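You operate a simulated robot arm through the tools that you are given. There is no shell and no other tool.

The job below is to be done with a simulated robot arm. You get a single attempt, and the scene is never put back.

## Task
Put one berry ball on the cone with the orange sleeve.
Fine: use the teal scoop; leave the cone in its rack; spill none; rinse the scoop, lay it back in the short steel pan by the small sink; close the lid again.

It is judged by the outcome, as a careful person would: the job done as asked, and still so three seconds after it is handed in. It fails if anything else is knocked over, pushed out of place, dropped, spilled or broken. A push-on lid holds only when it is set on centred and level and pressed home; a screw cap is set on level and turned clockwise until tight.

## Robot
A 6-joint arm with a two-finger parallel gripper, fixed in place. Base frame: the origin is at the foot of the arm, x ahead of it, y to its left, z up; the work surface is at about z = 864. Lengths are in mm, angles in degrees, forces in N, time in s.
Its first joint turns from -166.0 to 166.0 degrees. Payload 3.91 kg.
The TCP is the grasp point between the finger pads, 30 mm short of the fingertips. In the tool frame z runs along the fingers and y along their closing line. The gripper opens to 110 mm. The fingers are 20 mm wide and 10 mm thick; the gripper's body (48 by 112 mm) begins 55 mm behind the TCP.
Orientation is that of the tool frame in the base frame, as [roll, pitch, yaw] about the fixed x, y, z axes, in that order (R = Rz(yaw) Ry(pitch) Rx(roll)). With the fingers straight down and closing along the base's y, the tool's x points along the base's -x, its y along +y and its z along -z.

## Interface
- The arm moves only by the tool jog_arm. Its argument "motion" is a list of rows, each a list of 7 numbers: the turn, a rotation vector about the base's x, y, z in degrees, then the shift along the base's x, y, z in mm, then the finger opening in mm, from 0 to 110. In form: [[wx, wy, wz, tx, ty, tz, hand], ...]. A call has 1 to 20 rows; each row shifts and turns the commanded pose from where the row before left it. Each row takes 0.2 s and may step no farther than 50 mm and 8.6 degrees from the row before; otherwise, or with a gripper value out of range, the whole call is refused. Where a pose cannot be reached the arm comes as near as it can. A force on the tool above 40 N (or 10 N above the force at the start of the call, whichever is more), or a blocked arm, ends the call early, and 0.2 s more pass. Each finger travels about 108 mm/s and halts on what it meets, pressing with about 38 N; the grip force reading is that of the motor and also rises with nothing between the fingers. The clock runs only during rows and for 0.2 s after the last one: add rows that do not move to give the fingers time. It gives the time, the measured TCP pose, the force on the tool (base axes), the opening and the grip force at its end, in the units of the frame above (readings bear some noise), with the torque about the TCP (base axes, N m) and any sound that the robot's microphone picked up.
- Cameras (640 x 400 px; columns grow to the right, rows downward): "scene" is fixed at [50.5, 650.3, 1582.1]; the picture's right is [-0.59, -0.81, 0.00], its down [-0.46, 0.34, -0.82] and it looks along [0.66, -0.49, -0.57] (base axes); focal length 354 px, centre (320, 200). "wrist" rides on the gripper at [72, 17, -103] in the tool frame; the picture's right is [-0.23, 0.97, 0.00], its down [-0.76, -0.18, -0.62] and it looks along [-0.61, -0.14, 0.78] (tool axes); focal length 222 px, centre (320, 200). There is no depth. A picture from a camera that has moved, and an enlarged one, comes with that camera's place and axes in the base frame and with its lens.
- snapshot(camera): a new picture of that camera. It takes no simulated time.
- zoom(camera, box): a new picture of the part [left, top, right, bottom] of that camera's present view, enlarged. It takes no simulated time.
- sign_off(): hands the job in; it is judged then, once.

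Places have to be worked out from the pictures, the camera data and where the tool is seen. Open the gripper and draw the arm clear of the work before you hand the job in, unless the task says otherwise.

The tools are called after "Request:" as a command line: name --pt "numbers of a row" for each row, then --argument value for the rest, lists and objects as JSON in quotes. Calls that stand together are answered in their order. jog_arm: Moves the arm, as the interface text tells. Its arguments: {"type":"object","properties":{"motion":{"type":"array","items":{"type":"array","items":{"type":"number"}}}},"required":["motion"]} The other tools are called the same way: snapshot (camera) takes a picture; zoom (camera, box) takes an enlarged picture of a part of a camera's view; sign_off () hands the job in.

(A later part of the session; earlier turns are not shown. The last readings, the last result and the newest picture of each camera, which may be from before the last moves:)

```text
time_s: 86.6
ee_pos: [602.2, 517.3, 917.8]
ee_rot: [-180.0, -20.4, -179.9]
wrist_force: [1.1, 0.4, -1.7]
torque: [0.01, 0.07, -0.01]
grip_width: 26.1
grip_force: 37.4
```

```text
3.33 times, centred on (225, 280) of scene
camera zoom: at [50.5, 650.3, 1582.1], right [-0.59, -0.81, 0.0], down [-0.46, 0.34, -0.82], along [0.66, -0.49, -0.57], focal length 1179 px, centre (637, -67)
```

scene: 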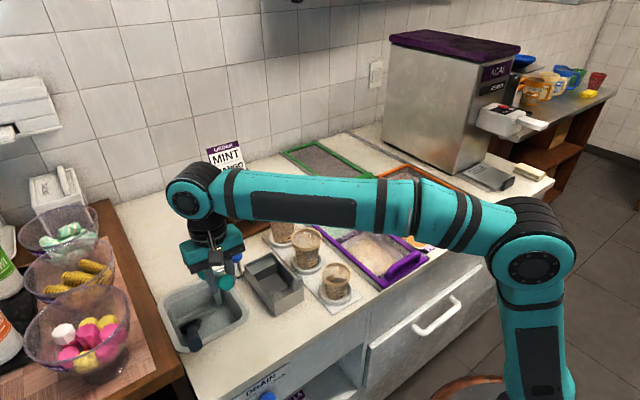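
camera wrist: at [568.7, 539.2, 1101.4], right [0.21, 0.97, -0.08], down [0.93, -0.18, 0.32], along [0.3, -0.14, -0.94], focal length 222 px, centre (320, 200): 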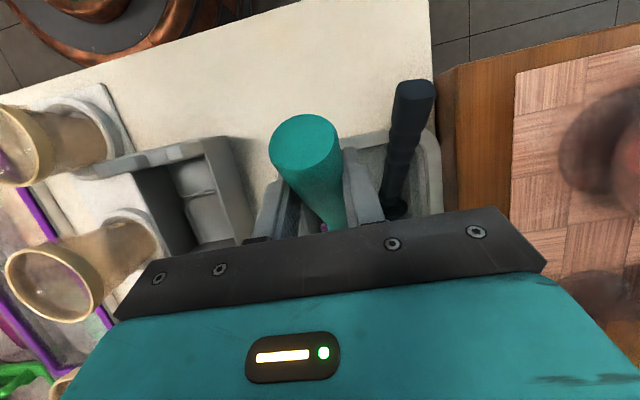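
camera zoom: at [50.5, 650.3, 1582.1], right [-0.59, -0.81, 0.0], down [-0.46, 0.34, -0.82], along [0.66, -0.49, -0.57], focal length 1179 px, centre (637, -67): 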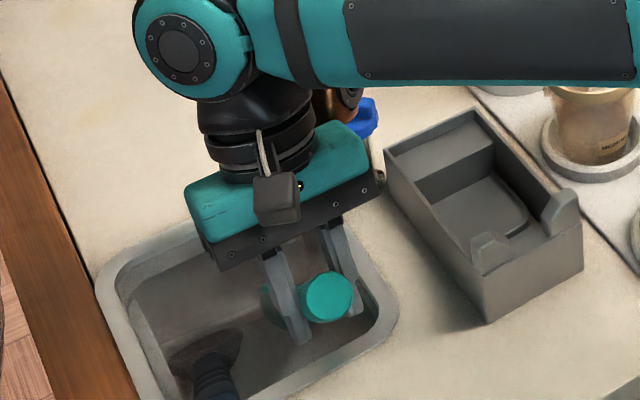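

The berry residue on the ring is gone and the water has picked up its tint. I'll lift the bowl out over the sink, let it drain, and look at it.

Request:
jog_arm --pt "0 0 0 0 0 6 0" --pt "0 0 0 0 0 10 0" --pt "0 0 0 0 0 12 0" --pt "0 0 0 0 0 12 0" --pt "0 0 0 0 0 12 0" --pt "0 0 0 0 0 12 0" --pt "0 0 0 0 0 0 0" --pt "0 0 0 0 0 0 0" --pt "0 0 0 0 0 0 0"

Request:
zoom --camera "wrist" --box '[300, 210, 350, 240]'

Request:
zoom --camera "scene" --box '[160, 220, 290, 340]'

```text
time_s: 88.6
ee_pos: [601.4, 517.4, 981.8]
ee_rot: [180.0, -20.3, 179.9]
wrist_force: [-0.4, 0.8, -1.2]
torque: [0.01, 0.03, -0.03]
grip_width: 26.1
grip_force: 37.7
```

```text
12.80 times, centred on (325, 225) of wrist
camera zoom: at [568.5, 534.2, 1103.7], right [0.21, 0.97, -0.08], down [0.93, -0.18, 0.32], along [0.3, -0.14, -0.94], focal length 2843 px, centre (256, -120)
```

zoom: 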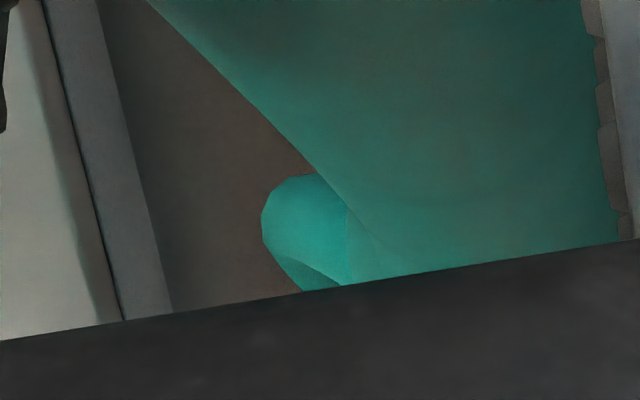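

```text
3.33 times, centred on (225, 280) of scene
camera zoom: at [50.5, 650.3, 1582.1], right [-0.59, -0.81, 0.0], down [-0.46, 0.34, -0.82], along [0.66, -0.49, -0.57], focal length 1179 px, centre (637, -67)
```

zoom: 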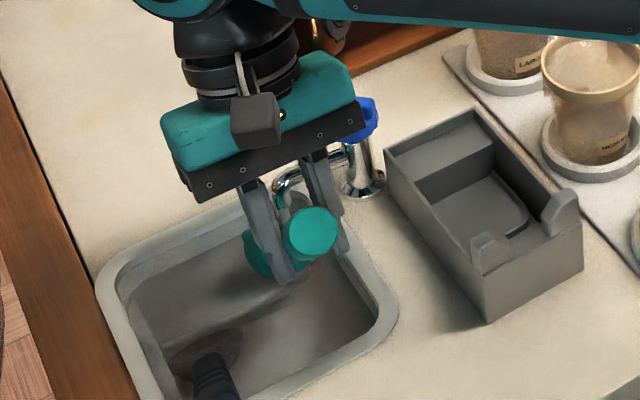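

The ring is clean teal again. I'll raise it over the sink and roll it to tip out any water, which also lets me see more of the bowl.

Request:
jog_arm --pt "0 0 0 0 0 35 0" --pt "0 0 0 0 0 35 0" --pt "4.82 0 -5.75 0 0 0 0" --pt "4.82 0 -5.75 0 0 0 0" --pt "4.82 0 -5.75 0 0 0 0" --pt "4.82 0 -5.75 0 0 0 0" --pt "4.82 0 -5.75 0 0 0 0" --pt "4.82 0 -5.75 0 0 0 0" --pt "4.82 0 -5.75 0 0 0 0" --pt "4.82 0 -5.75 0 0 0 0" --pt "0 0 0 0 0 0 0" --pt "0 0 0 0 0 0 0"

Request:
zoom --camera "scene" --box '[160, 200, 290, 320]'

Request:
snapshot --camera "wrist"

```text
time_s: 91.2
ee_pos: [603.0, 516.8, 1051.2]
ee_rot: [139.8, -30.4, 150.1]
wrist_force: [-0.8, 0.3, -1.1]
torque: [-0.01, 0.03, 0.01]
grip_width: 26.4
grip_force: 37.4
```

```text
3.33 times, centred on (225, 260) of scene
camera zoom: at [50.5, 650.3, 1582.1], right [-0.59, -0.81, 0.0], down [-0.46, 0.34, -0.82], along [0.66, -0.49, -0.57], focal length 1179 px, centre (637, 0)
```

zoom: 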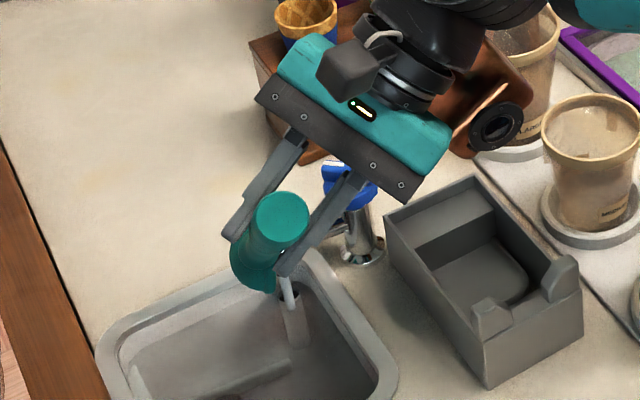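

```text
taken
camera wrist: at [559.3, 478.7, 1166.0], right [0.82, 0.39, 0.43], down [0.46, -0.89, -0.07], along [0.35, 0.26, -0.9], focal length 222 px, centre (320, 200)
```

wrist: 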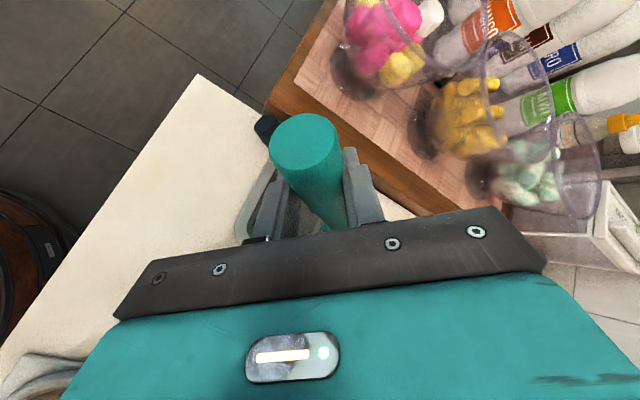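

Request:
zoom --camera "scene" --box '[170, 250, 260, 340]'

Request:
zoom --camera "scene" --box '[215, 240, 265, 290]'

```text
4.44 times, centred on (215, 295) of scene
camera zoom: at [50.5, 650.3, 1582.1], right [-0.59, -0.81, 0.0], down [-0.46, 0.34, -0.82], along [0.66, -0.49, -0.57], focal length 1572 px, centre (787, -222)
```

zoom: 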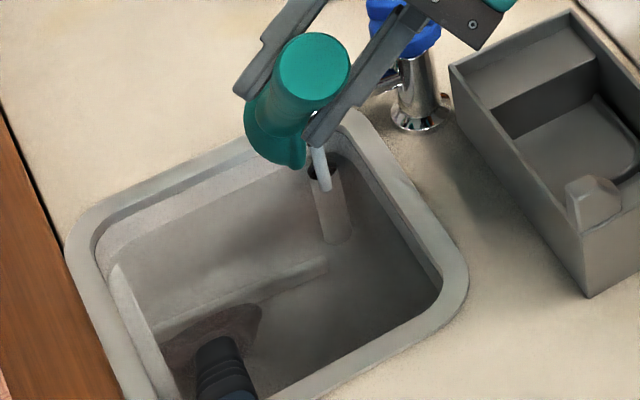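

```text
8.00 times, centred on (240, 265) of scene
camera zoom: at [50.5, 650.3, 1582.1], right [-0.59, -0.81, 0.0], down [-0.46, 0.34, -0.82], along [0.66, -0.49, -0.57], focal length 2829 px, centre (960, -320)
```

zoom: 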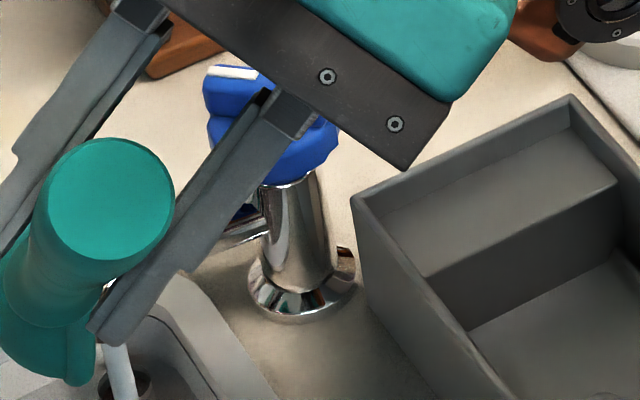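

The bowl's outside is clean and the tap is still freshening the well. Before placing the scoop back, I'll check whether it has shifted in the grip since I picked it up.

Request:
zoom --camera "wrist" --box '[220, 80, 420, 240]'

```text
2.50 times, centred on (320, 160) of wrist
camera zoom: at [559.3, 478.7, 1166.0], right [0.82, 0.39, 0.43], down [0.46, -0.89, -0.07], along [0.35, 0.26, -0.9], focal length 555 px, centre (320, 300)
```

zoom: 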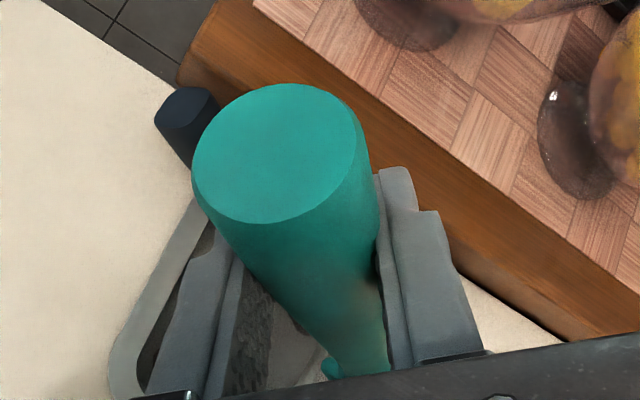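

Only about a 1.7° pitch shift in the grip. I'll roll the scoop upright and move it over the pan, correcting the pitch for placement.

Request:
jog_arm --pt "-4.82 0 5.75 -5.75 -10.2 4 0" --pt "-4.82 0 5.75 -5.75 -10.2 4 0" --pt "-4.82 0 5.75 -5.75 -10.2 4 0" --pt "-4.82 0 5.75 -5.75 -10.2 4 0" --pt "-4.82 0 5.75 -5.75 -10.2 4 0" --pt "-4.82 0 5.75 -5.75 -10.2 4 0" --pt "-4.82 0 5.75 -5.75 -10.2 4 0" --pt "-4.82 0 5.75 -5.75 -10.2 4 0" --pt "-4.82 0 5.75 -5.75 -10.2 4 0" --pt "-4.82 0 5.75 -5.75 -10.2 4 0" --pt "-4.82 0 5.75 -5.75 -10.2 4 0" --pt "-4.82 0 5.75 -5.75 -10.2 4 0" --pt "-4.82 0 5.75 -5.75 -10.2 4 0" --pt "-4.82 0 5.75 -5.75 -10.2 4 0" --pt "0 -6.2 0 0 0 -5 0" --pt "0 -6.2 0 0 0 -10 0" --pt "0 -6.2 0 0 0 -10 0" --pt "0 0 0 0 0 0 0"

Request:
snapshot --camera "scene"

Request:
snapshot --camera "wrist"

```text
time_s: 95.0
ee_pos: [514.6, 353.6, 1007.9]
ee_rot: [-142.4, -8.8, -159.2]
wrist_force: [0.2, 0.3, -0.8]
torque: [0.02, 0.05, -0.02]
grip_width: 26.4
grip_force: 37.8
out of reach, approached as far as the arm can: row 11, 12, 13, 14
```

```text
taken
```

scene: 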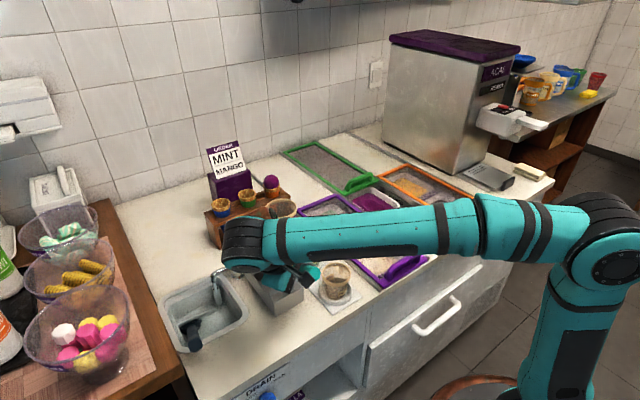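

```text
taken
camera wrist: at [428.9, 402.9, 1089.4], right [-0.15, 0.77, -0.62], down [0.7, 0.52, 0.48], along [0.69, -0.37, -0.62], focal length 222 px, centre (320, 200)
```

wrist: 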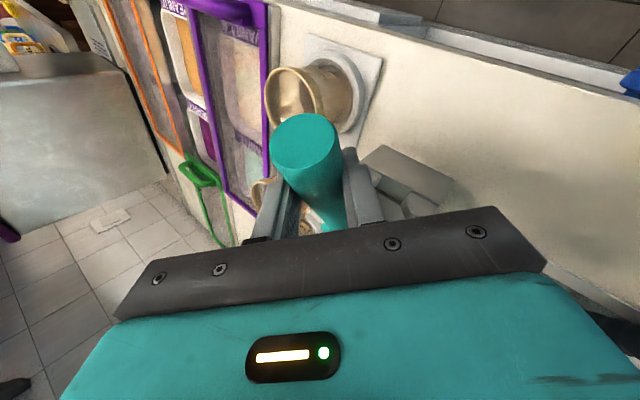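

Part of that move was out of reach and the arm ended a bit lower and further right than intended. I'll check that nothing was touched before going on.

Request:
zoom --camera "scene" --box '[190, 190, 360, 330]'

Request:
zoom --camera "wrist" --box '[220, 40, 480, 240]'

```text
2.86 times, centred on (275, 260) of scene
camera zoom: at [50.5, 650.3, 1582.1], right [-0.59, -0.81, 0.0], down [-0.46, 0.34, -0.82], along [0.66, -0.49, -0.57], focal length 1010 px, centre (449, 29)
```

zoom: 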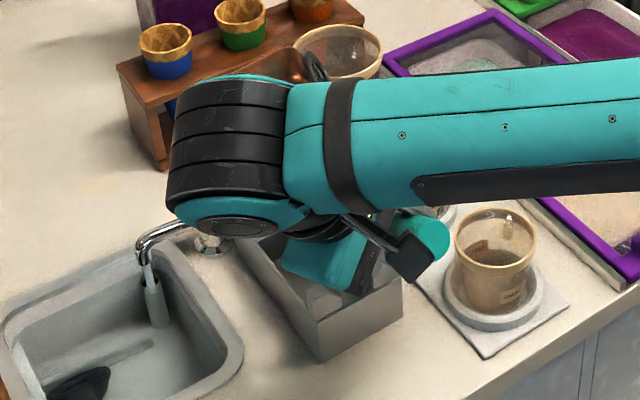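

```text
2.00 times, centred on (350, 140) of wrist
camera zoom: at [428.9, 402.9, 1089.4], right [-0.15, 0.77, -0.62], down [0.7, 0.52, 0.48], along [0.69, -0.37, -0.62], focal length 444 px, centre (260, 320)
```

zoom: 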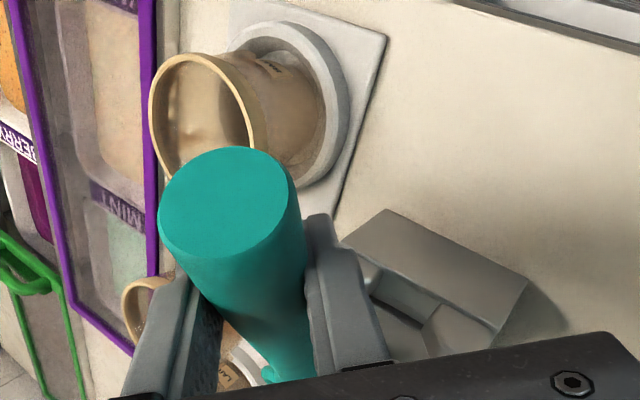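

Nothing was disturbed. I'll rise a little, then centre over the original grasp position above the pan.

Request:
jog_arm --pt "0 0 0 0 0 20 0" --pt "0 0 0 4 10 5 0" --pt "0 0 0 4 10.7 0 0" --pt "0 0 0 0 0 0 0"

Request:
zoom --camera "wrist" --box '[220, 40, 480, 240]'

Request:
zoom --camera "scene" --box '[190, 190, 360, 330]'

```text
time_s: 96.0
ee_pos: [522.7, 373.0, 1032.2]
ee_rot: [-142.5, -8.8, -159.3]
wrist_force: [0.1, -0.3, -1.4]
torque: [0.01, 0.08, -0.02]
grip_width: 26.7
grip_force: 37.5
```

```text
2.00 times, centred on (350, 140) of wrist
camera zoom: at [437.2, 423.3, 1114.7], right [-0.15, 0.77, -0.62], down [0.71, 0.52, 0.48], along [0.69, -0.37, -0.62], focal length 444 px, centre (260, 320)
```

zoom: 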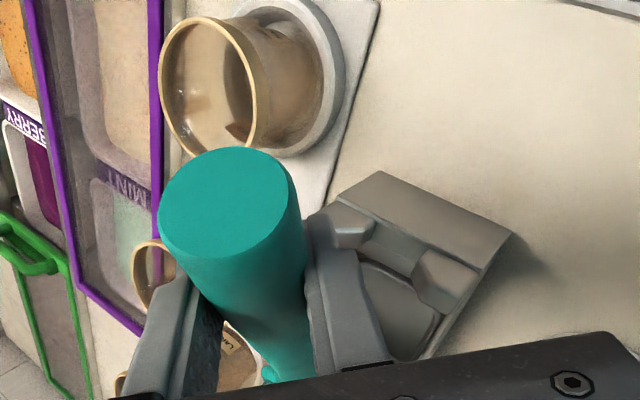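

```text
2.86 times, centred on (275, 260) of scene
camera zoom: at [50.5, 650.3, 1582.1], right [-0.59, -0.81, 0.0], down [-0.46, 0.34, -0.82], along [0.66, -0.49, -0.57], focal length 1010 px, centre (449, 29)
```

zoom: 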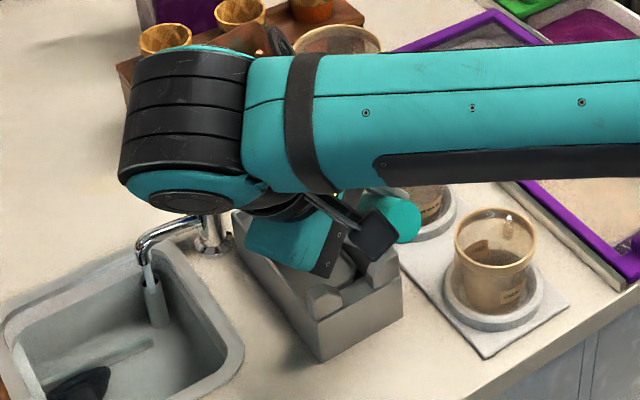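

Aligned over the notch (posts midway at about y 376). I'll lower it in, slowing near the end.

Request:
jog_arm --pt "0 0 0 0 0.6 -18 0" --pt "0 0 0 0 0.6 -18 0" --pt "0 0 0 0 0 -15 0" --pt "0 0 0 0 0 -10 0" --pt "0 0 0 0 0 -6 0" --pt "0 0 0 0 0 -4 0" --pt "0 0 0 0 0 0 0"

Request:
zoom --camera "wrist" --box '[220, 40, 480, 240]'

Request:
zoom --camera "scene" --box '[190, 190, 360, 330]'

```text
time_s: 97.6
ee_pos: [522.8, 376.1, 962.8]
ee_rot: [-142.4, -9.0, -159.2]
wrist_force: [-0.2, -0.1, -1.9]
torque: [0.02, 0.1, 0.02]
grip_width: 26.4
grip_force: 37.9
```

```text
2.00 times, centred on (350, 140) of wrist
camera zoom: at [437.1, 424.5, 1043.7], right [-0.15, 0.77, -0.62], down [0.7, 0.52, 0.48], along [0.69, -0.37, -0.62], focal length 444 px, centre (260, 320)
```

zoom: 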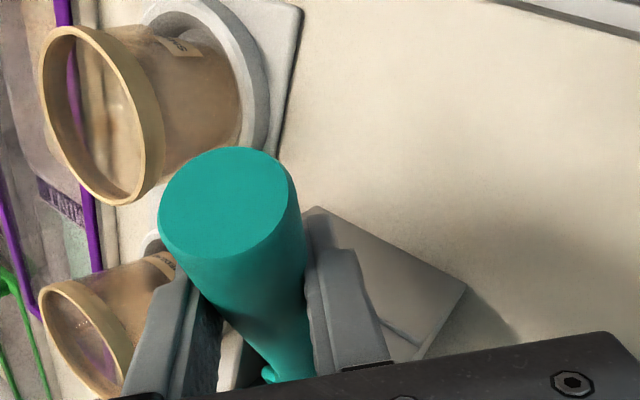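

```text
2.86 times, centred on (275, 260) of scene
camera zoom: at [50.5, 650.3, 1582.1], right [-0.59, -0.81, 0.0], down [-0.46, 0.34, -0.82], along [0.66, -0.49, -0.57], focal length 1010 px, centre (449, 29)
```

zoom: 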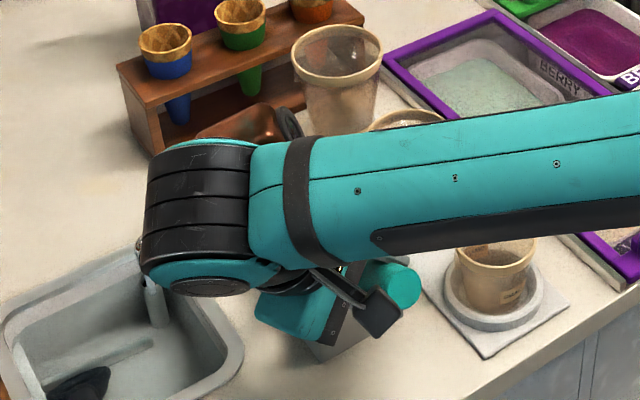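

No contact yet. I'll go on in 2 mm steps and watch for it to seat.

Request:
jog_arm --pt "0 0 0 0 0 -2 0" --pt "0 0 0 0 0 -2 0" --pt "0 0 0 0 0 -2 0" --pt "0 0 0 0 0 -1.5 0" --pt "0 0 0 0 0 0 0"

```text
time_s: 98.8
ee_pos: [521.9, 375.4, 954.7]
ee_rot: [-142.5, -8.9, -159.2]
wrist_force: [-0.5, 0.6, -0.4]
torque: [-0.02, 0.1, -0.04]
grip_width: 26.6
grip_force: 37.7
```

Request:
jog_arm --pt "0 0 0 0 0 -1 0" --pt "0 0 0 0 0 -1 0" --pt "0 0 0 0 0 -1 0" --pt "0 0 0 0 0 0 0"

Request:
zoom --camera "wrist" --box '[220, 40, 480, 240]'

```text
time_s: 99.8
ee_pos: [521.8, 374.2, 950.5]
ee_rot: [-142.4, -8.8, -159.2]
wrist_force: [-3.8, 2.8, 10.8]
torque: [0.19, -1.08, 0.26]
grip_width: 26.3
grip_force: 37.9
```

```text
2.00 times, centred on (350, 140) of wrist
camera zoom: at [436.7, 424.5, 1033.5], right [-0.15, 0.77, -0.62], down [0.7, 0.52, 0.48], along [0.69, -0.37, -0.62], focal length 444 px, centre (260, 320)
```

zoom: 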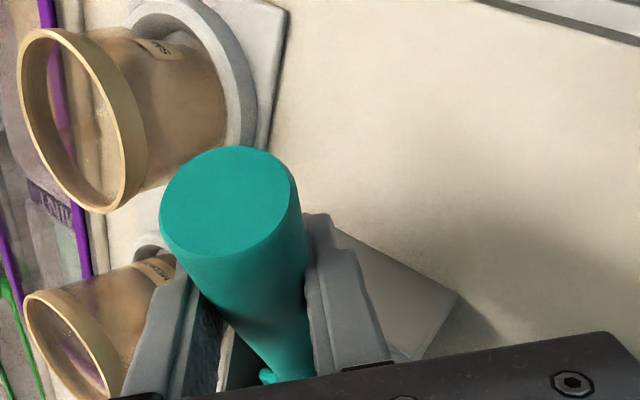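

The bowl has touched the pan floor, with about 11 N. I'll ease up 1 mm and open the fingers gradually so the handle settles in the notch.

Request:
jog_arm --pt "0 0 0 0 0 1 0" --pt "0 0 0 0 0 0 22" --pt "0 0 0 0 0 0 27" --pt "0 0 0 0 0 0 30" --pt "0 0 0 0 0 0 34" --pt "0 0 0 0 0 0 40" --pt "0 0 0 0 0 0 50" --pt "0 0 0 0 0 0 60" --pt "0 0 0 0 0 0 60"

Request:
zoom --camera "wrist" --box '[220, 40, 480, 240]'

```text
time_s: 101.8
ee_pos: [523.0, 375.3, 952.6]
ee_rot: [-142.4, -8.8, -159.2]
wrist_force: [-0.3, -0.5, 0.4]
torque: [0.03, -0.03, 0.02]
grip_width: 59.7
grip_force: 0.1
```

```text
2.00 times, centred on (350, 140) of wrist
camera zoom: at [437.1, 424.6, 1034.2], right [-0.15, 0.77, -0.62], down [0.7, 0.52, 0.48], along [0.69, -0.37, -0.62], focal length 444 px, centre (260, 320)
```

zoom: 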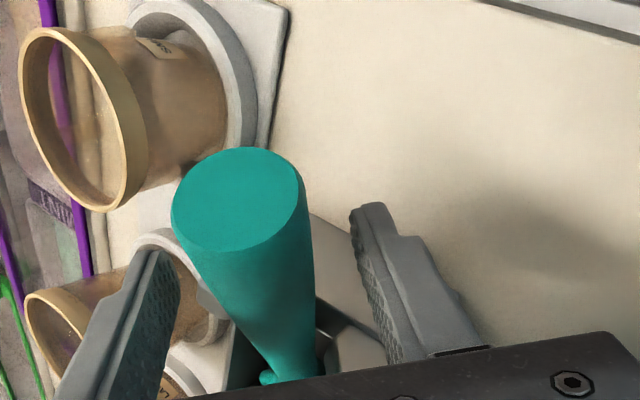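

The scoop rests in its notch. I'll withdraw back along the tool axis and inspect it from both cameras.

Request:
jog_arm --pt "0 0 0 -1.5 9.2 11.7 62" --pt "0 0 0 -2.1 12.3 15.6 70" --pt "0 0 0 -3.1 18.4 23.5 80" --pt "0 0 0 -3.1 18.4 23.5 80" --pt "0 0 0 0 10 35 80" --pt "0 0 0 0 10 35 80"

Request:
snapshot --camera "scene"

Request:
zoom --camera "wrist" --box '[220, 40, 480, 240]'

```text
time_s: 103.2
ee_pos: [512.4, 450.9, 1093.8]
ee_rot: [-142.6, -8.6, -159.0]
wrist_force: [0.2, 0.1, -0.2]
torque: [-0.02, -0.03, -0.02]
grip_width: 80.1
grip_force: 0.1
```

```text
taken
```

scene: 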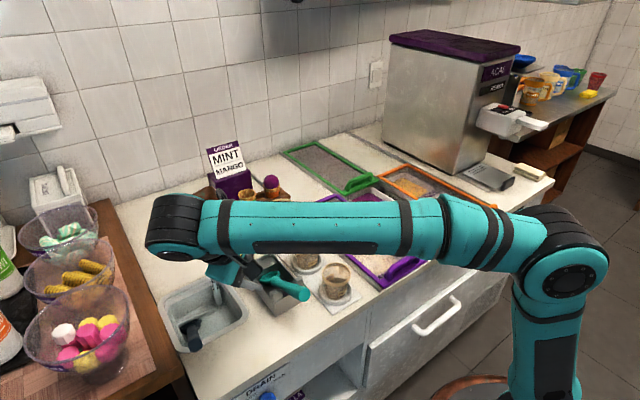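

```text
2.00 times, centred on (350, 140) of wrist
camera zoom: at [426.9, 501.3, 1176.3], right [-0.15, 0.77, -0.62], down [0.7, 0.52, 0.48], along [0.7, -0.36, -0.62], focal length 444 px, centre (260, 320)
```

zoom: 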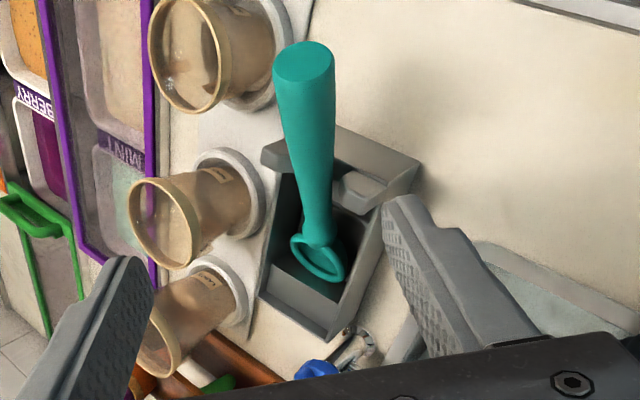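

Request:
zoom --camera "wrist" --box '[310, 130, 370, 190]'

Request:
zoom --camera "scene" --box '[230, 245, 320, 325]'

```text
6.67 times, centred on (340, 160) of wrist
camera zoom: at [426.9, 501.3, 1176.3], right [-0.15, 0.77, -0.62], down [0.7, 0.52, 0.48], along [0.7, -0.36, -0.62], focal length 1481 px, centre (187, 467)
```

zoom: 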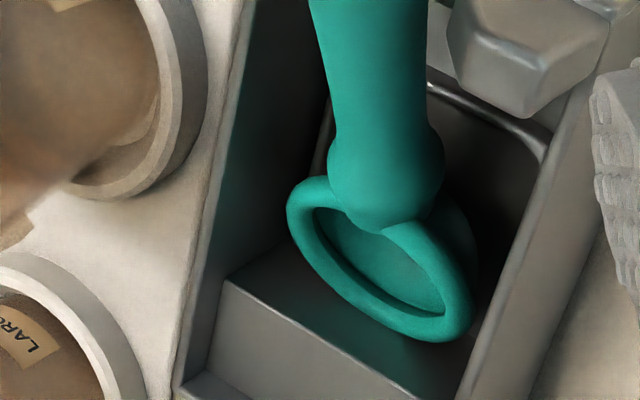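

```text
5.00 times, centred on (275, 285) of scene
camera zoom: at [50.5, 650.3, 1582.1], right [-0.59, -0.81, 0.0], down [-0.46, 0.34, -0.82], along [0.66, -0.49, -0.57], focal length 1768 px, centre (545, -225)
```

zoom: 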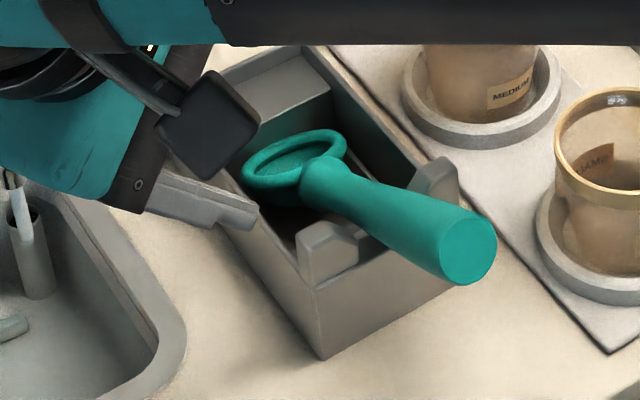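

The scoop is spotless inside and out and sits just as it did before. Now the tap: I'll bring the tool vertical and turn it back to the knob's present angle.

Request:
jog_arm --pt "0 -1.6 0 0 0 5 80" --pt "6.51 0 -3.72 10 0 0 80" --pt "6.51 0 -3.72 10 0 0 80" --pt "6.51 0 -3.72 10 0 0 80" --pt "6.51 0 -3.72 10 0 0 80" --pt "6.51 0 -3.72 10 0 0 80" --pt "6.51 0 -3.72 10 0 0 80" --pt "0 0 -8 13 -1.5 0 70" --pt "0 0 -8 13 -1.5 0 60" --pt "0 0 -8 13 -1.5 0 50" --pt "0 0 -8 13 -1.5 0 45" --pt "0 0 -8 13 -1.5 0 40" --pt "0 0 -8 13 -1.5 0 40" --pt "0 0 -8 13 -1.5 0 40" --pt "0 0 -8 13 -1.5 0 40" --pt "0 0 -8 13 -1.5 0 40" --pt "0 0 -8 13 -1.5 0 40" --pt "0 0 -8 13 -1.5 0 40" --pt "0 0 -8 13 -1.5 0 40" --pt "0 0 -8 8 -1.5 0 40"

Request:
snapshot --camera "wrist"

```text
time_s: 107.4
ee_pos: [736.7, 432.6, 1101.9]
ee_rot: [-180.0, -0.1, 75.8]
wrist_force: [-0.7, 0.0, -0.1]
torque: [0.01, -0.03, 0.03]
grip_width: 40.0
grip_force: 0.1
```

```text
taken
camera wrist: at [769.5, 498.9, 1205.1], right [0.89, -0.46, 0.0], down [-0.36, -0.7, 0.62], along [-0.28, -0.55, -0.78], focal length 222 px, centre (320, 200)
```

wrist: 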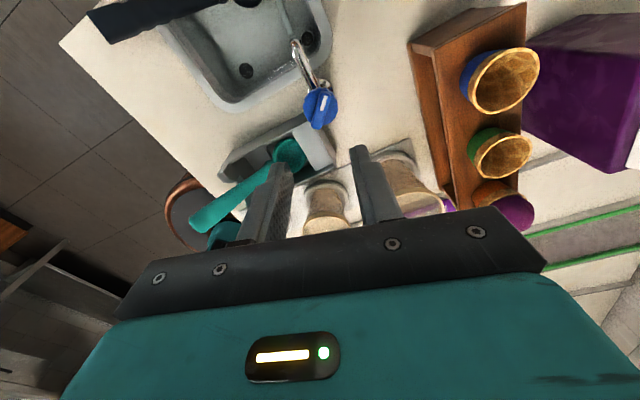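

Request:
jog_arm --pt "0 0 -7.7 0 -1.5 -10 40" --pt "0 0 -7.7 0 -1 -20 38" --pt "0 0 -7.7 0 -0.5 -25 36" --pt "0 0 -7.7 0 0 -25 36" --pt "0 0 0 0 0 -25 36" --pt "0 0 0 0 0 -15 36" --pt "0 0 0 0 0 -9 36" --pt "0 0 0 0 0 0 36"

Request:
zoom --camera "wrist" --box '[230, 60, 410, 230]'

```text
time_s: 109.2
ee_pos: [736.8, 431.1, 971.6]
ee_rot: [-179.9, -0.1, 45.3]
wrist_force: [0.8, -0.5, -0.5]
torque: [-0.01, 0.0, 0.01]
grip_width: 36.2
grip_force: 0.0
```

```text
2.35 times, centred on (320, 145) of wrist
camera zoom: at [798.1, 469.6, 1075.1], right [0.53, -0.85, 0.0], down [-0.66, -0.42, 0.62], along [-0.53, -0.33, -0.78], focal length 523 px, centre (320, 329)
```

zoom: 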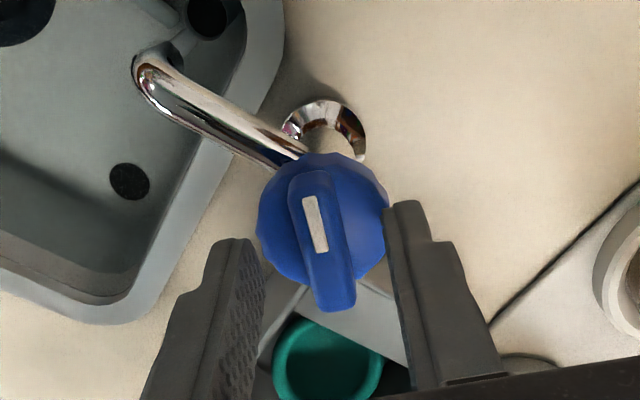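

The bar is aligned between the fingers and the water looks clear. I'll lower 4 mm and close on it.

Request:
jog_arm --pt "0 0 0 -0.3 -0.8 -4 34" --pt "0 0 0 0 0 0 24" --pt "0 0 0 0 0 0 14" --pt "0 0 0 0 0 0 4" --pt "0 0 0 0 0 0 0" --pt "0 0 0 0 0 0 0"

```text
time_s: 110.6
ee_pos: [737.1, 428.7, 968.1]
ee_rot: [180.0, 0.0, 45.3]
wrist_force: [1.6, -1.9, -1.5]
torque: [0.31, -0.44, 0.04]
grip_width: 13.0
grip_force: 44.9
```

Gripped. I'll turn it anticlockwise 45° back to the closed stop.

Request:
jog_arm --pt "0 0 7.5 0 0 0 0" --pt "0 0 7.5 0 0 0 0" --pt "0 0 7.5 0 0 0 0" --pt "0 0 7.5 0 0 0 0" --pt "0 0 7.5 0 0 0 0" --pt "0 0 7.2 0 0 0 0" --pt "0 0 0 0 0 0 0"

Request:
zoom --camera "wrist" --box '[230, 60, 410, 230]'

Request:
zoom --camera "scene" --box '[170, 240, 260, 330]'

```text
time_s: 112.3
ee_pos: [735.4, 430.4, 968.0]
ee_rot: [-179.9, 0.0, 90.1]
wrist_force: [-11.6, 0.6, -2.8]
torque: [0.41, 0.12, -0.1]
grip_width: 12.8
grip_force: 44.5
stopped in row 7: the force on the tool passed its limit at 41 N (the readings are from after the stop); the commanded pose is now the measured one
```

```text
2.35 times, centred on (320, 145) of wrist
camera zoom: at [750.9, 502.5, 1070.9], right [0.97, -0.23, 0.0], down [-0.17, -0.76, 0.62], along [-0.14, -0.61, -0.78], focal length 523 px, centre (320, 329)
```

zoom: 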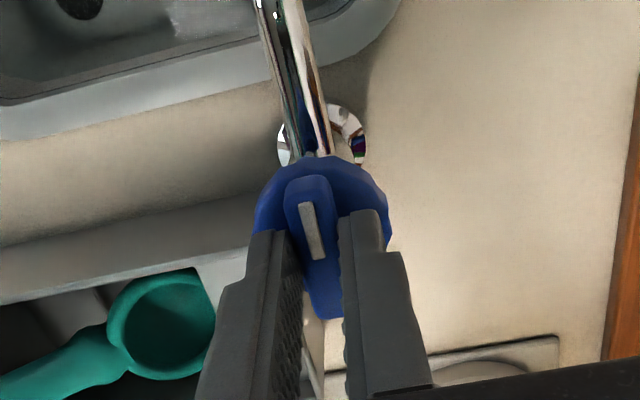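

```text
4.44 times, centred on (215, 285) of scene
camera zoom: at [50.5, 650.3, 1582.1], right [-0.59, -0.81, 0.0], down [-0.46, 0.34, -0.82], along [0.66, -0.49, -0.57], focal length 1572 px, centre (787, -178)
```

zoom: 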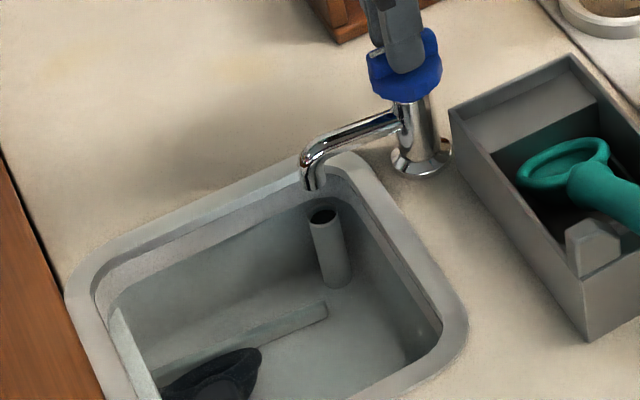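

The stream has stopped and the knob is back at its original position. I'll release it and rise.

Request:
jog_arm --pt "0 0 0 0 0 0 15" --pt "0 0 0 0 0 0 30" --pt "0 0 0 0 0 0 36" --pt "0 0 0 0 0 8 36" --pt "0 0 0 0 0 30 36" --pt "0 0 0 0 0 40 40" --pt "0 0 0 0 -10 40 50" --pt "0 0 0 0 0 0 50"

Request:
snapshot --camera "scene"

Request:
zoom --camera "scene" --box '[170, 230, 260, 330]'

```text
time_s: 114.2
ee_pos: [735.5, 420.5, 1086.7]
ee_rot: [-179.8, 0.0, 90.2]
wrist_force: [-0.3, -0.6, -1.4]
torque: [-0.01, 0.01, 0.0]
grip_width: 49.9
grip_force: 0.0
```

```text
taken
```

scene: 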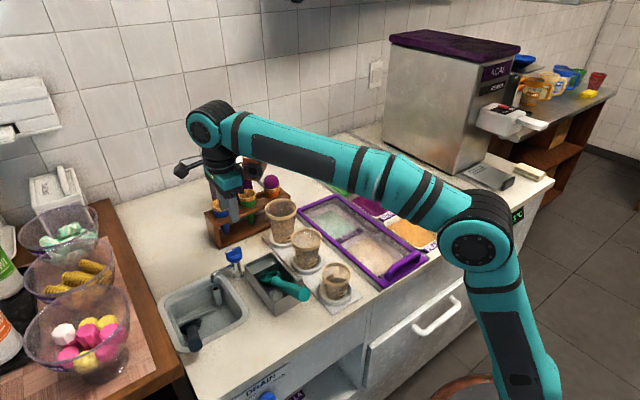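

```text
4.00 times, centred on (215, 280) of scene
camera zoom: at [50.5, 650.3, 1582.1], right [-0.59, -0.81, 0.0], down [-0.46, 0.34, -0.82], along [0.66, -0.49, -0.57], focal length 1415 px, centre (740, -120)
```

zoom: 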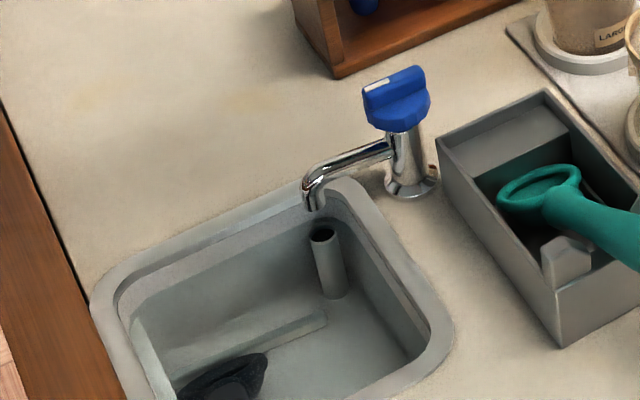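

The tap is off. Now I'll go close the lid: straight across at height, then over to the green handle, keeping the tool at the same yaw.

Request:
jog_arm --pt "0 0 0 0 -45.9 0 50" --pt "0 0 0 0 -45.9 0 50" --pt "0 0 0 0 -45.9 0 50" --pt "0 0 0 0 -45.9 0 50" --pt "0 0 0 0 -45.9 0 50" --pt "0 0 0 0 -45.9 0 50" --pt "0 0 0 0 -45.9 0 50" --pt "0 0 0 0 -45.9 0 50" --pt "0 0 0 0 -45.9 0 50" --pt "0 0 0 0 -45.9 0 50" --pt "0 0 0 0 -45.9 0 50" --pt "0 0 0 0 -46.5 0 50" --pt "0 0 0 43 0 -20 50" --pt "0 0 0 44 0 -20 50" --pt "0 0 0 42 0 -20 50" --pt "0 0 0 0 0 0 50"

Request:
snapshot --camera "wrist"

Request:
snapshot --camera "scene"

```text
time_s: 117.5
ee_pos: [863.5, -132.3, 1025.7]
ee_rot: [-179.8, 0.0, 90.0]
wrist_force: [0.4, -1.4, 0.2]
torque: [-0.01, -0.01, -0.02]
grip_width: 50.1
grip_force: 0.0
```

```text
taken
camera wrist: at [880.2, -59.7, 1128.2], right [0.97, -0.23, 0.0], down [-0.18, -0.76, 0.62], along [-0.14, -0.61, -0.78], focal length 222 px, centre (320, 200)
```

wrist: 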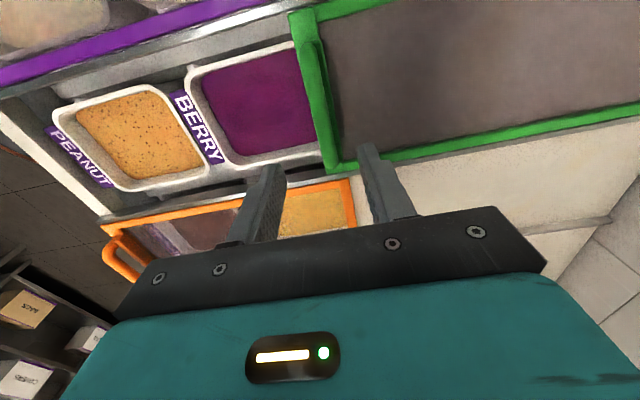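

```text
taken
```

scene: 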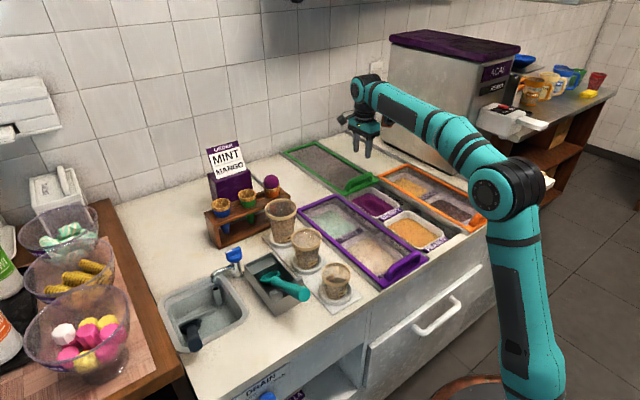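

Request:
zoom --camera "wrist" --box '[180, 0, 420, 200]'

Request:
zoom --camera "scene" --box '[330, 160, 480, 270]'

```text
2.00 times, centred on (300, 100) of wrist
camera zoom: at [880.2, -59.7, 1128.2], right [0.97, -0.23, 0.0], down [-0.18, -0.76, 0.62], along [-0.14, -0.61, -0.78], focal length 444 px, centre (360, 400)
```

zoom: 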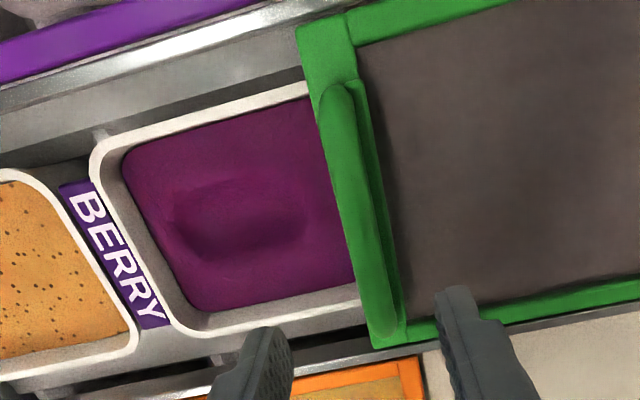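

```text
3.64 times, centred on (405, 215) of scene
camera zoom: at [50.5, 650.3, 1582.1], right [-0.59, -0.81, 0.0], down [-0.46, 0.34, -0.82], along [0.66, -0.49, -0.57], focal length 1286 px, centre (11, 146)
```

zoom: 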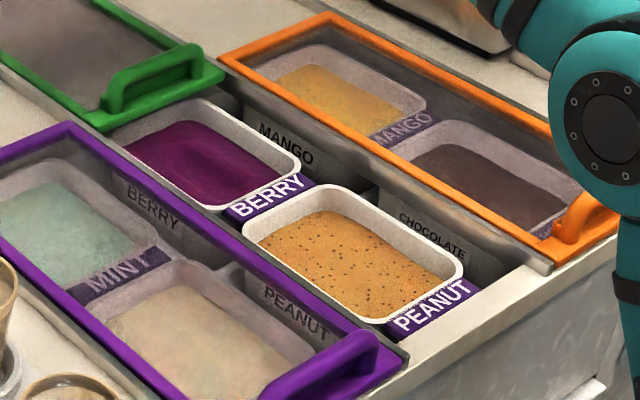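

The tub shows only the scoop mark, and there are no spills. The bar is at x ≈ 866, between the fingers. I'll lower around it.

Request:
jog_arm --pt "0 0 0 2 0 -30 50" --pt "0 0 0 0 0 -30 50" --pt "0 0 0 0 0 -25 50" --pt "0 0 0 0 0 -18 50" --pt "0 0 0 0 0 -10 50" --pt "0 0 0 0 0 0 50"

Request:
zoom --camera "wrist" --box '[180, 0, 420, 200]'

```text
time_s: 119.0
ee_pos: [866.5, -131.5, 913.6]
ee_rot: [-179.8, 0.0, 90.2]
wrist_force: [0.2, 0.4, -0.7]
torque: [0.0, 0.0, 0.01]
grip_width: 50.2
grip_force: 0.0
```

```text
2.00 times, centred on (300, 100) of wrist
camera zoom: at [882.7, -59.7, 1016.1], right [0.97, -0.23, 0.0], down [-0.18, -0.76, 0.62], along [-0.14, -0.61, -0.78], focal length 444 px, centre (360, 400)
```

zoom: 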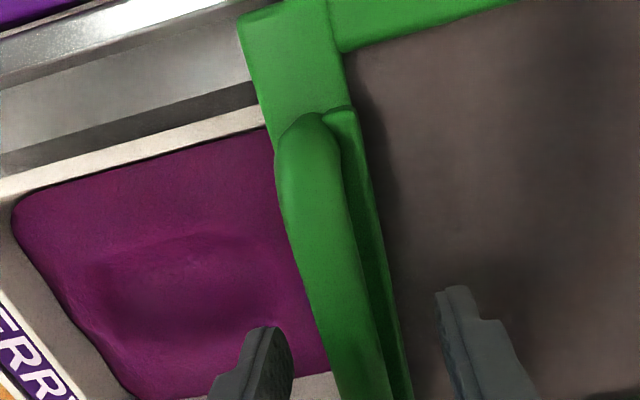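

The fingers straddle the bar. I'll draw the lid forward (-x) steadily.

Request:
jog_arm --pt "0 0 0 -8 0 -1 50" --pt "0 0 0 -8 0 0 50" --pt "0 0 0 -12 0 0 50" --pt "0 0 0 -18 0 0 50" --pt "0 0 0 -20 0 0 50" --pt "0 0 0 -20 0 0 50" --pt "0 0 0 -20 0 0 50" --pt "0 0 0 -20 0 0 50" --pt "0 0 0 -20 0 0 50" --pt "0 0 0 -20 0 0 50" --pt "0 0 0 -20 0 0 50" --pt "0 0 0 -20 0 0 50" --pt "0 0 0 -20 0 0 50" --pt "0 0 0 -20 0 0 50" --pt "0 0 0 -20 0 0 50" --pt "0 0 0 -20 0 0 50" --pt "0 0 0 -20 0 0 50" --pt "0 0 0 -15 0 0 50" --pt "0 0 0 -10 0 0 50"

Request:
snapshot --camera "scene"

Request:
snapshot --camera "wrist"

```text
time_s: 123.0
ee_pos: [535.9, -131.5, 911.9]
ee_rot: [-179.9, 0.0, 90.1]
wrist_force: [0.3, 0.7, -0.6]
torque: [-0.01, 0.01, 0.01]
grip_width: 50.4
grip_force: 0.0
```

```text
taken
```

scene: 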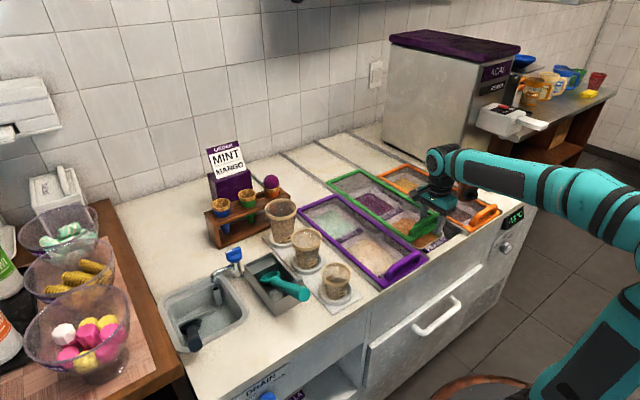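

```text
taken
camera wrist: at [551.3, -59.4, 1015.1], right [0.97, -0.23, 0.0], down [-0.18, -0.76, 0.62], along [-0.14, -0.61, -0.78], focal length 222 px, centre (320, 200)
```

wrist: 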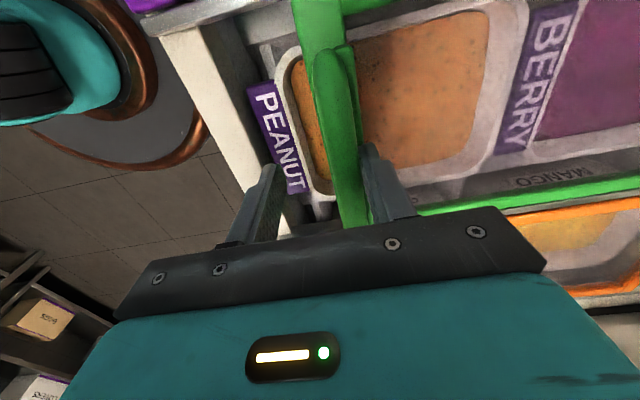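

The lid is following. I'll continue more slowly toward the closed position.

Request:
jog_arm --pt "0 0 0 -10 0 0 50" --pt "0 0 0 -10 0 0 50" --pt "0 0 0 -10 0 0 50" --pt "0 0 0 -10 0 0 50" --pt "0 0 0 -10 0 0 50" --pt "0 0 0 -8 0 0 50" --pt "0 0 0 -6 0 0 50" --pt "0 0 0 -5 0 0 50" --pt "0 0 0 -3 0 0 50" --pt "0 0 0 0 0 0 50"

Request:
zoom --camera "scene" --box '[380, 180, 520, 290]'

Request:
zoom --camera "wrist" --box '[200, 0, 480, 230]'

```text
time_s: 125.2
ee_pos: [463.7, -132.1, 910.6]
ee_rot: [-180.0, 0.0, 90.1]
wrist_force: [1.7, -0.1, 0.3]
torque: [-0.03, -0.01, -0.01]
grip_width: 50.6
grip_force: 0.3
```

```text
3.64 times, centred on (450, 235) of scene
camera zoom: at [50.5, 650.3, 1582.1], right [-0.59, -0.81, 0.0], down [-0.46, 0.34, -0.82], along [0.66, -0.49, -0.57], focal length 1286 px, centre (-153, 73)
```

zoom: 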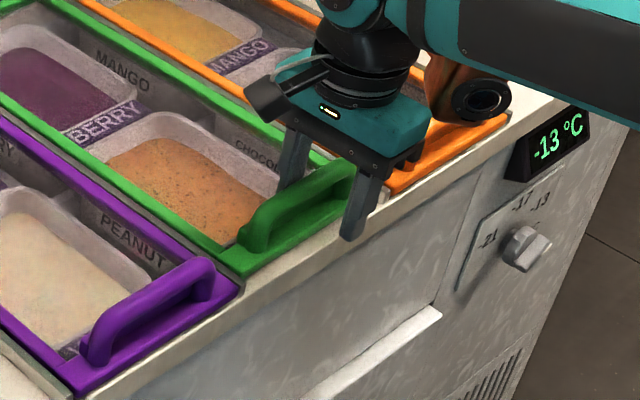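

```text
1.74 times, centred on (340, 115) of wrist
camera zoom: at [479.1, -59.7, 1015.0], right [0.97, -0.23, 0.0], down [-0.18, -0.76, 0.62], along [-0.14, -0.61, -0.78], focal length 386 px, centre (285, 348)
```

zoom: 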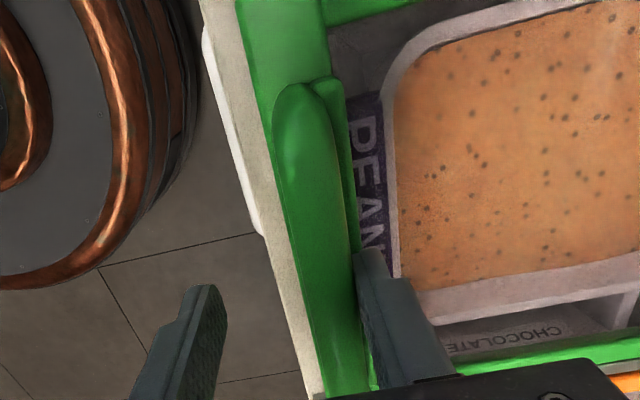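

About 10 mm to go. I'll use small steps and watch for the stop.

Request:
jog_arm --pt "0 0 0 -2 0 0 50" --pt "0 0 0 -2 0 0 50" --pt "0 0 0 -2 0 0 50" --pt "0 0 0 -1.5 0 0 50" --pt "0 0 0 0 0 0 50"

Request:
zoom --camera "scene" --box '[390, 190, 510, 280]'

```text
time_s: 126.3
ee_pos: [455.2, -131.5, 911.0]
ee_rot: [-179.9, 0.0, 90.2]
wrist_force: [0.9, 0.4, -0.1]
torque: [0.05, -0.02, 0.0]
grip_width: 50.6
grip_force: 0.6
```

```text
4.44 times, centred on (450, 235) of scene
camera zoom: at [50.5, 650.3, 1582.1], right [-0.59, -0.81, 0.0], down [-0.46, 0.34, -0.82], along [0.66, -0.49, -0.57], focal length 1572 px, centre (-258, 44)
```

zoom: 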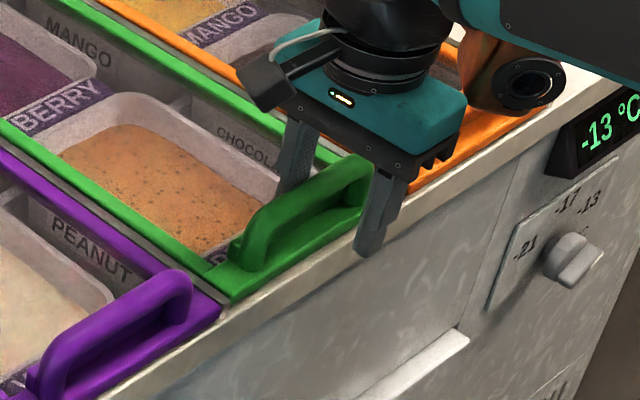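

The lid now looks just as it did at the start. I'll nudge another 1–2 mm to feel for the stop.

Request:
jog_arm --pt "0 0 0 -1 0 0 50" --pt "0 0 0 -1 0 0 50" --pt "0 0 0 0 0 0 50"

Request:
zoom --camera "scene" --box '[390, 190, 510, 280]'

```text
time_s: 127.2
ee_pos: [452.7, -130.8, 911.1]
ee_rot: [-179.9, -0.1, 90.2]
wrist_force: [0.0, 0.9, 0.3]
torque: [0.0, -0.01, 0.01]
grip_width: 50.2
grip_force: 0.0
```

```text
4.44 times, centred on (450, 235) of scene
camera zoom: at [50.5, 650.3, 1582.1], right [-0.59, -0.81, 0.0], down [-0.46, 0.34, -0.82], along [0.66, -0.49, -0.57], focal length 1572 px, centre (-258, 44)
```

zoom: 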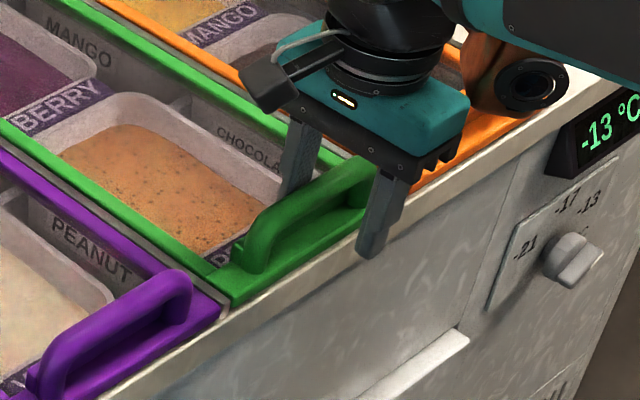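

No more load on the finger, and the lid matches its starting picture. I'll lift straight up off the handle and check alignment with the other lids.

Request:
jog_arm --pt "0 0 0 8 0 5 54" --pt "0 0 0 8 0 10 56" --pt "0 0 0 0 0 30 60" --pt "0 0 0 0 0 40 60" --pt "0 0 0 0 0 40 60" --pt "0 0 0 0 0 0 60"

Request:
zoom --camera "scene" --box '[280, 150, 520, 300]'

Request:
snapshot --camera "wrist"

```text
time_s: 128.6
ee_pos: [469.7, -130.2, 1037.5]
ee_rot: [-179.8, 0.0, 90.1]
wrist_force: [0.8, -0.5, -0.4]
torque: [0.0, 0.01, 0.0]
grip_width: 59.9
grip_force: 0.1
```

```text
2.67 times, centred on (400, 225) of scene
camera zoom: at [50.5, 650.3, 1582.1], right [-0.59, -0.81, 0.0], down [-0.46, 0.34, -0.82], along [0.66, -0.49, -0.57], focal length 943 px, centre (107, 133)
```

zoom: 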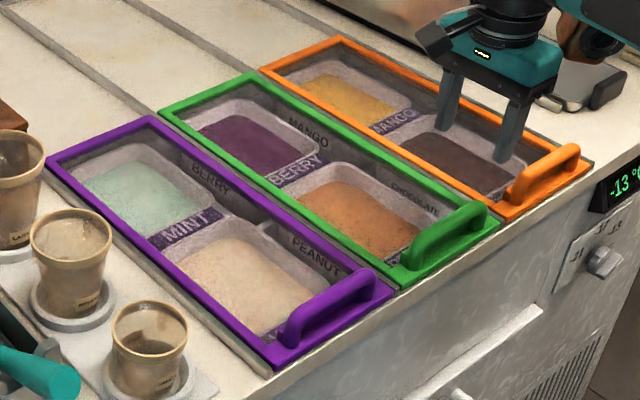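

```text
taken
camera wrist: at [485.6, -58.9, 1140.7], right [0.97, -0.23, 0.0], down [-0.18, -0.76, 0.62], along [-0.14, -0.61, -0.78], focal length 222 px, centre (320, 200)
```

wrist: 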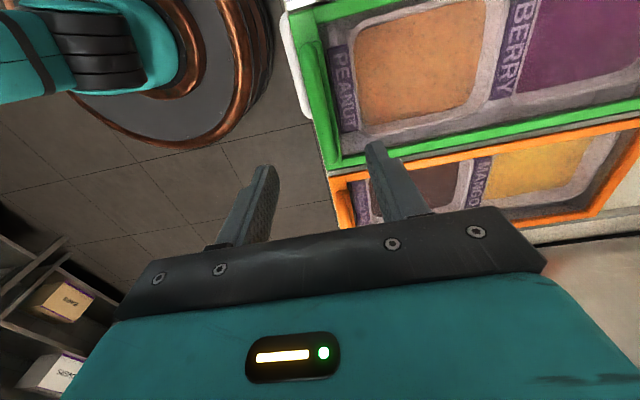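

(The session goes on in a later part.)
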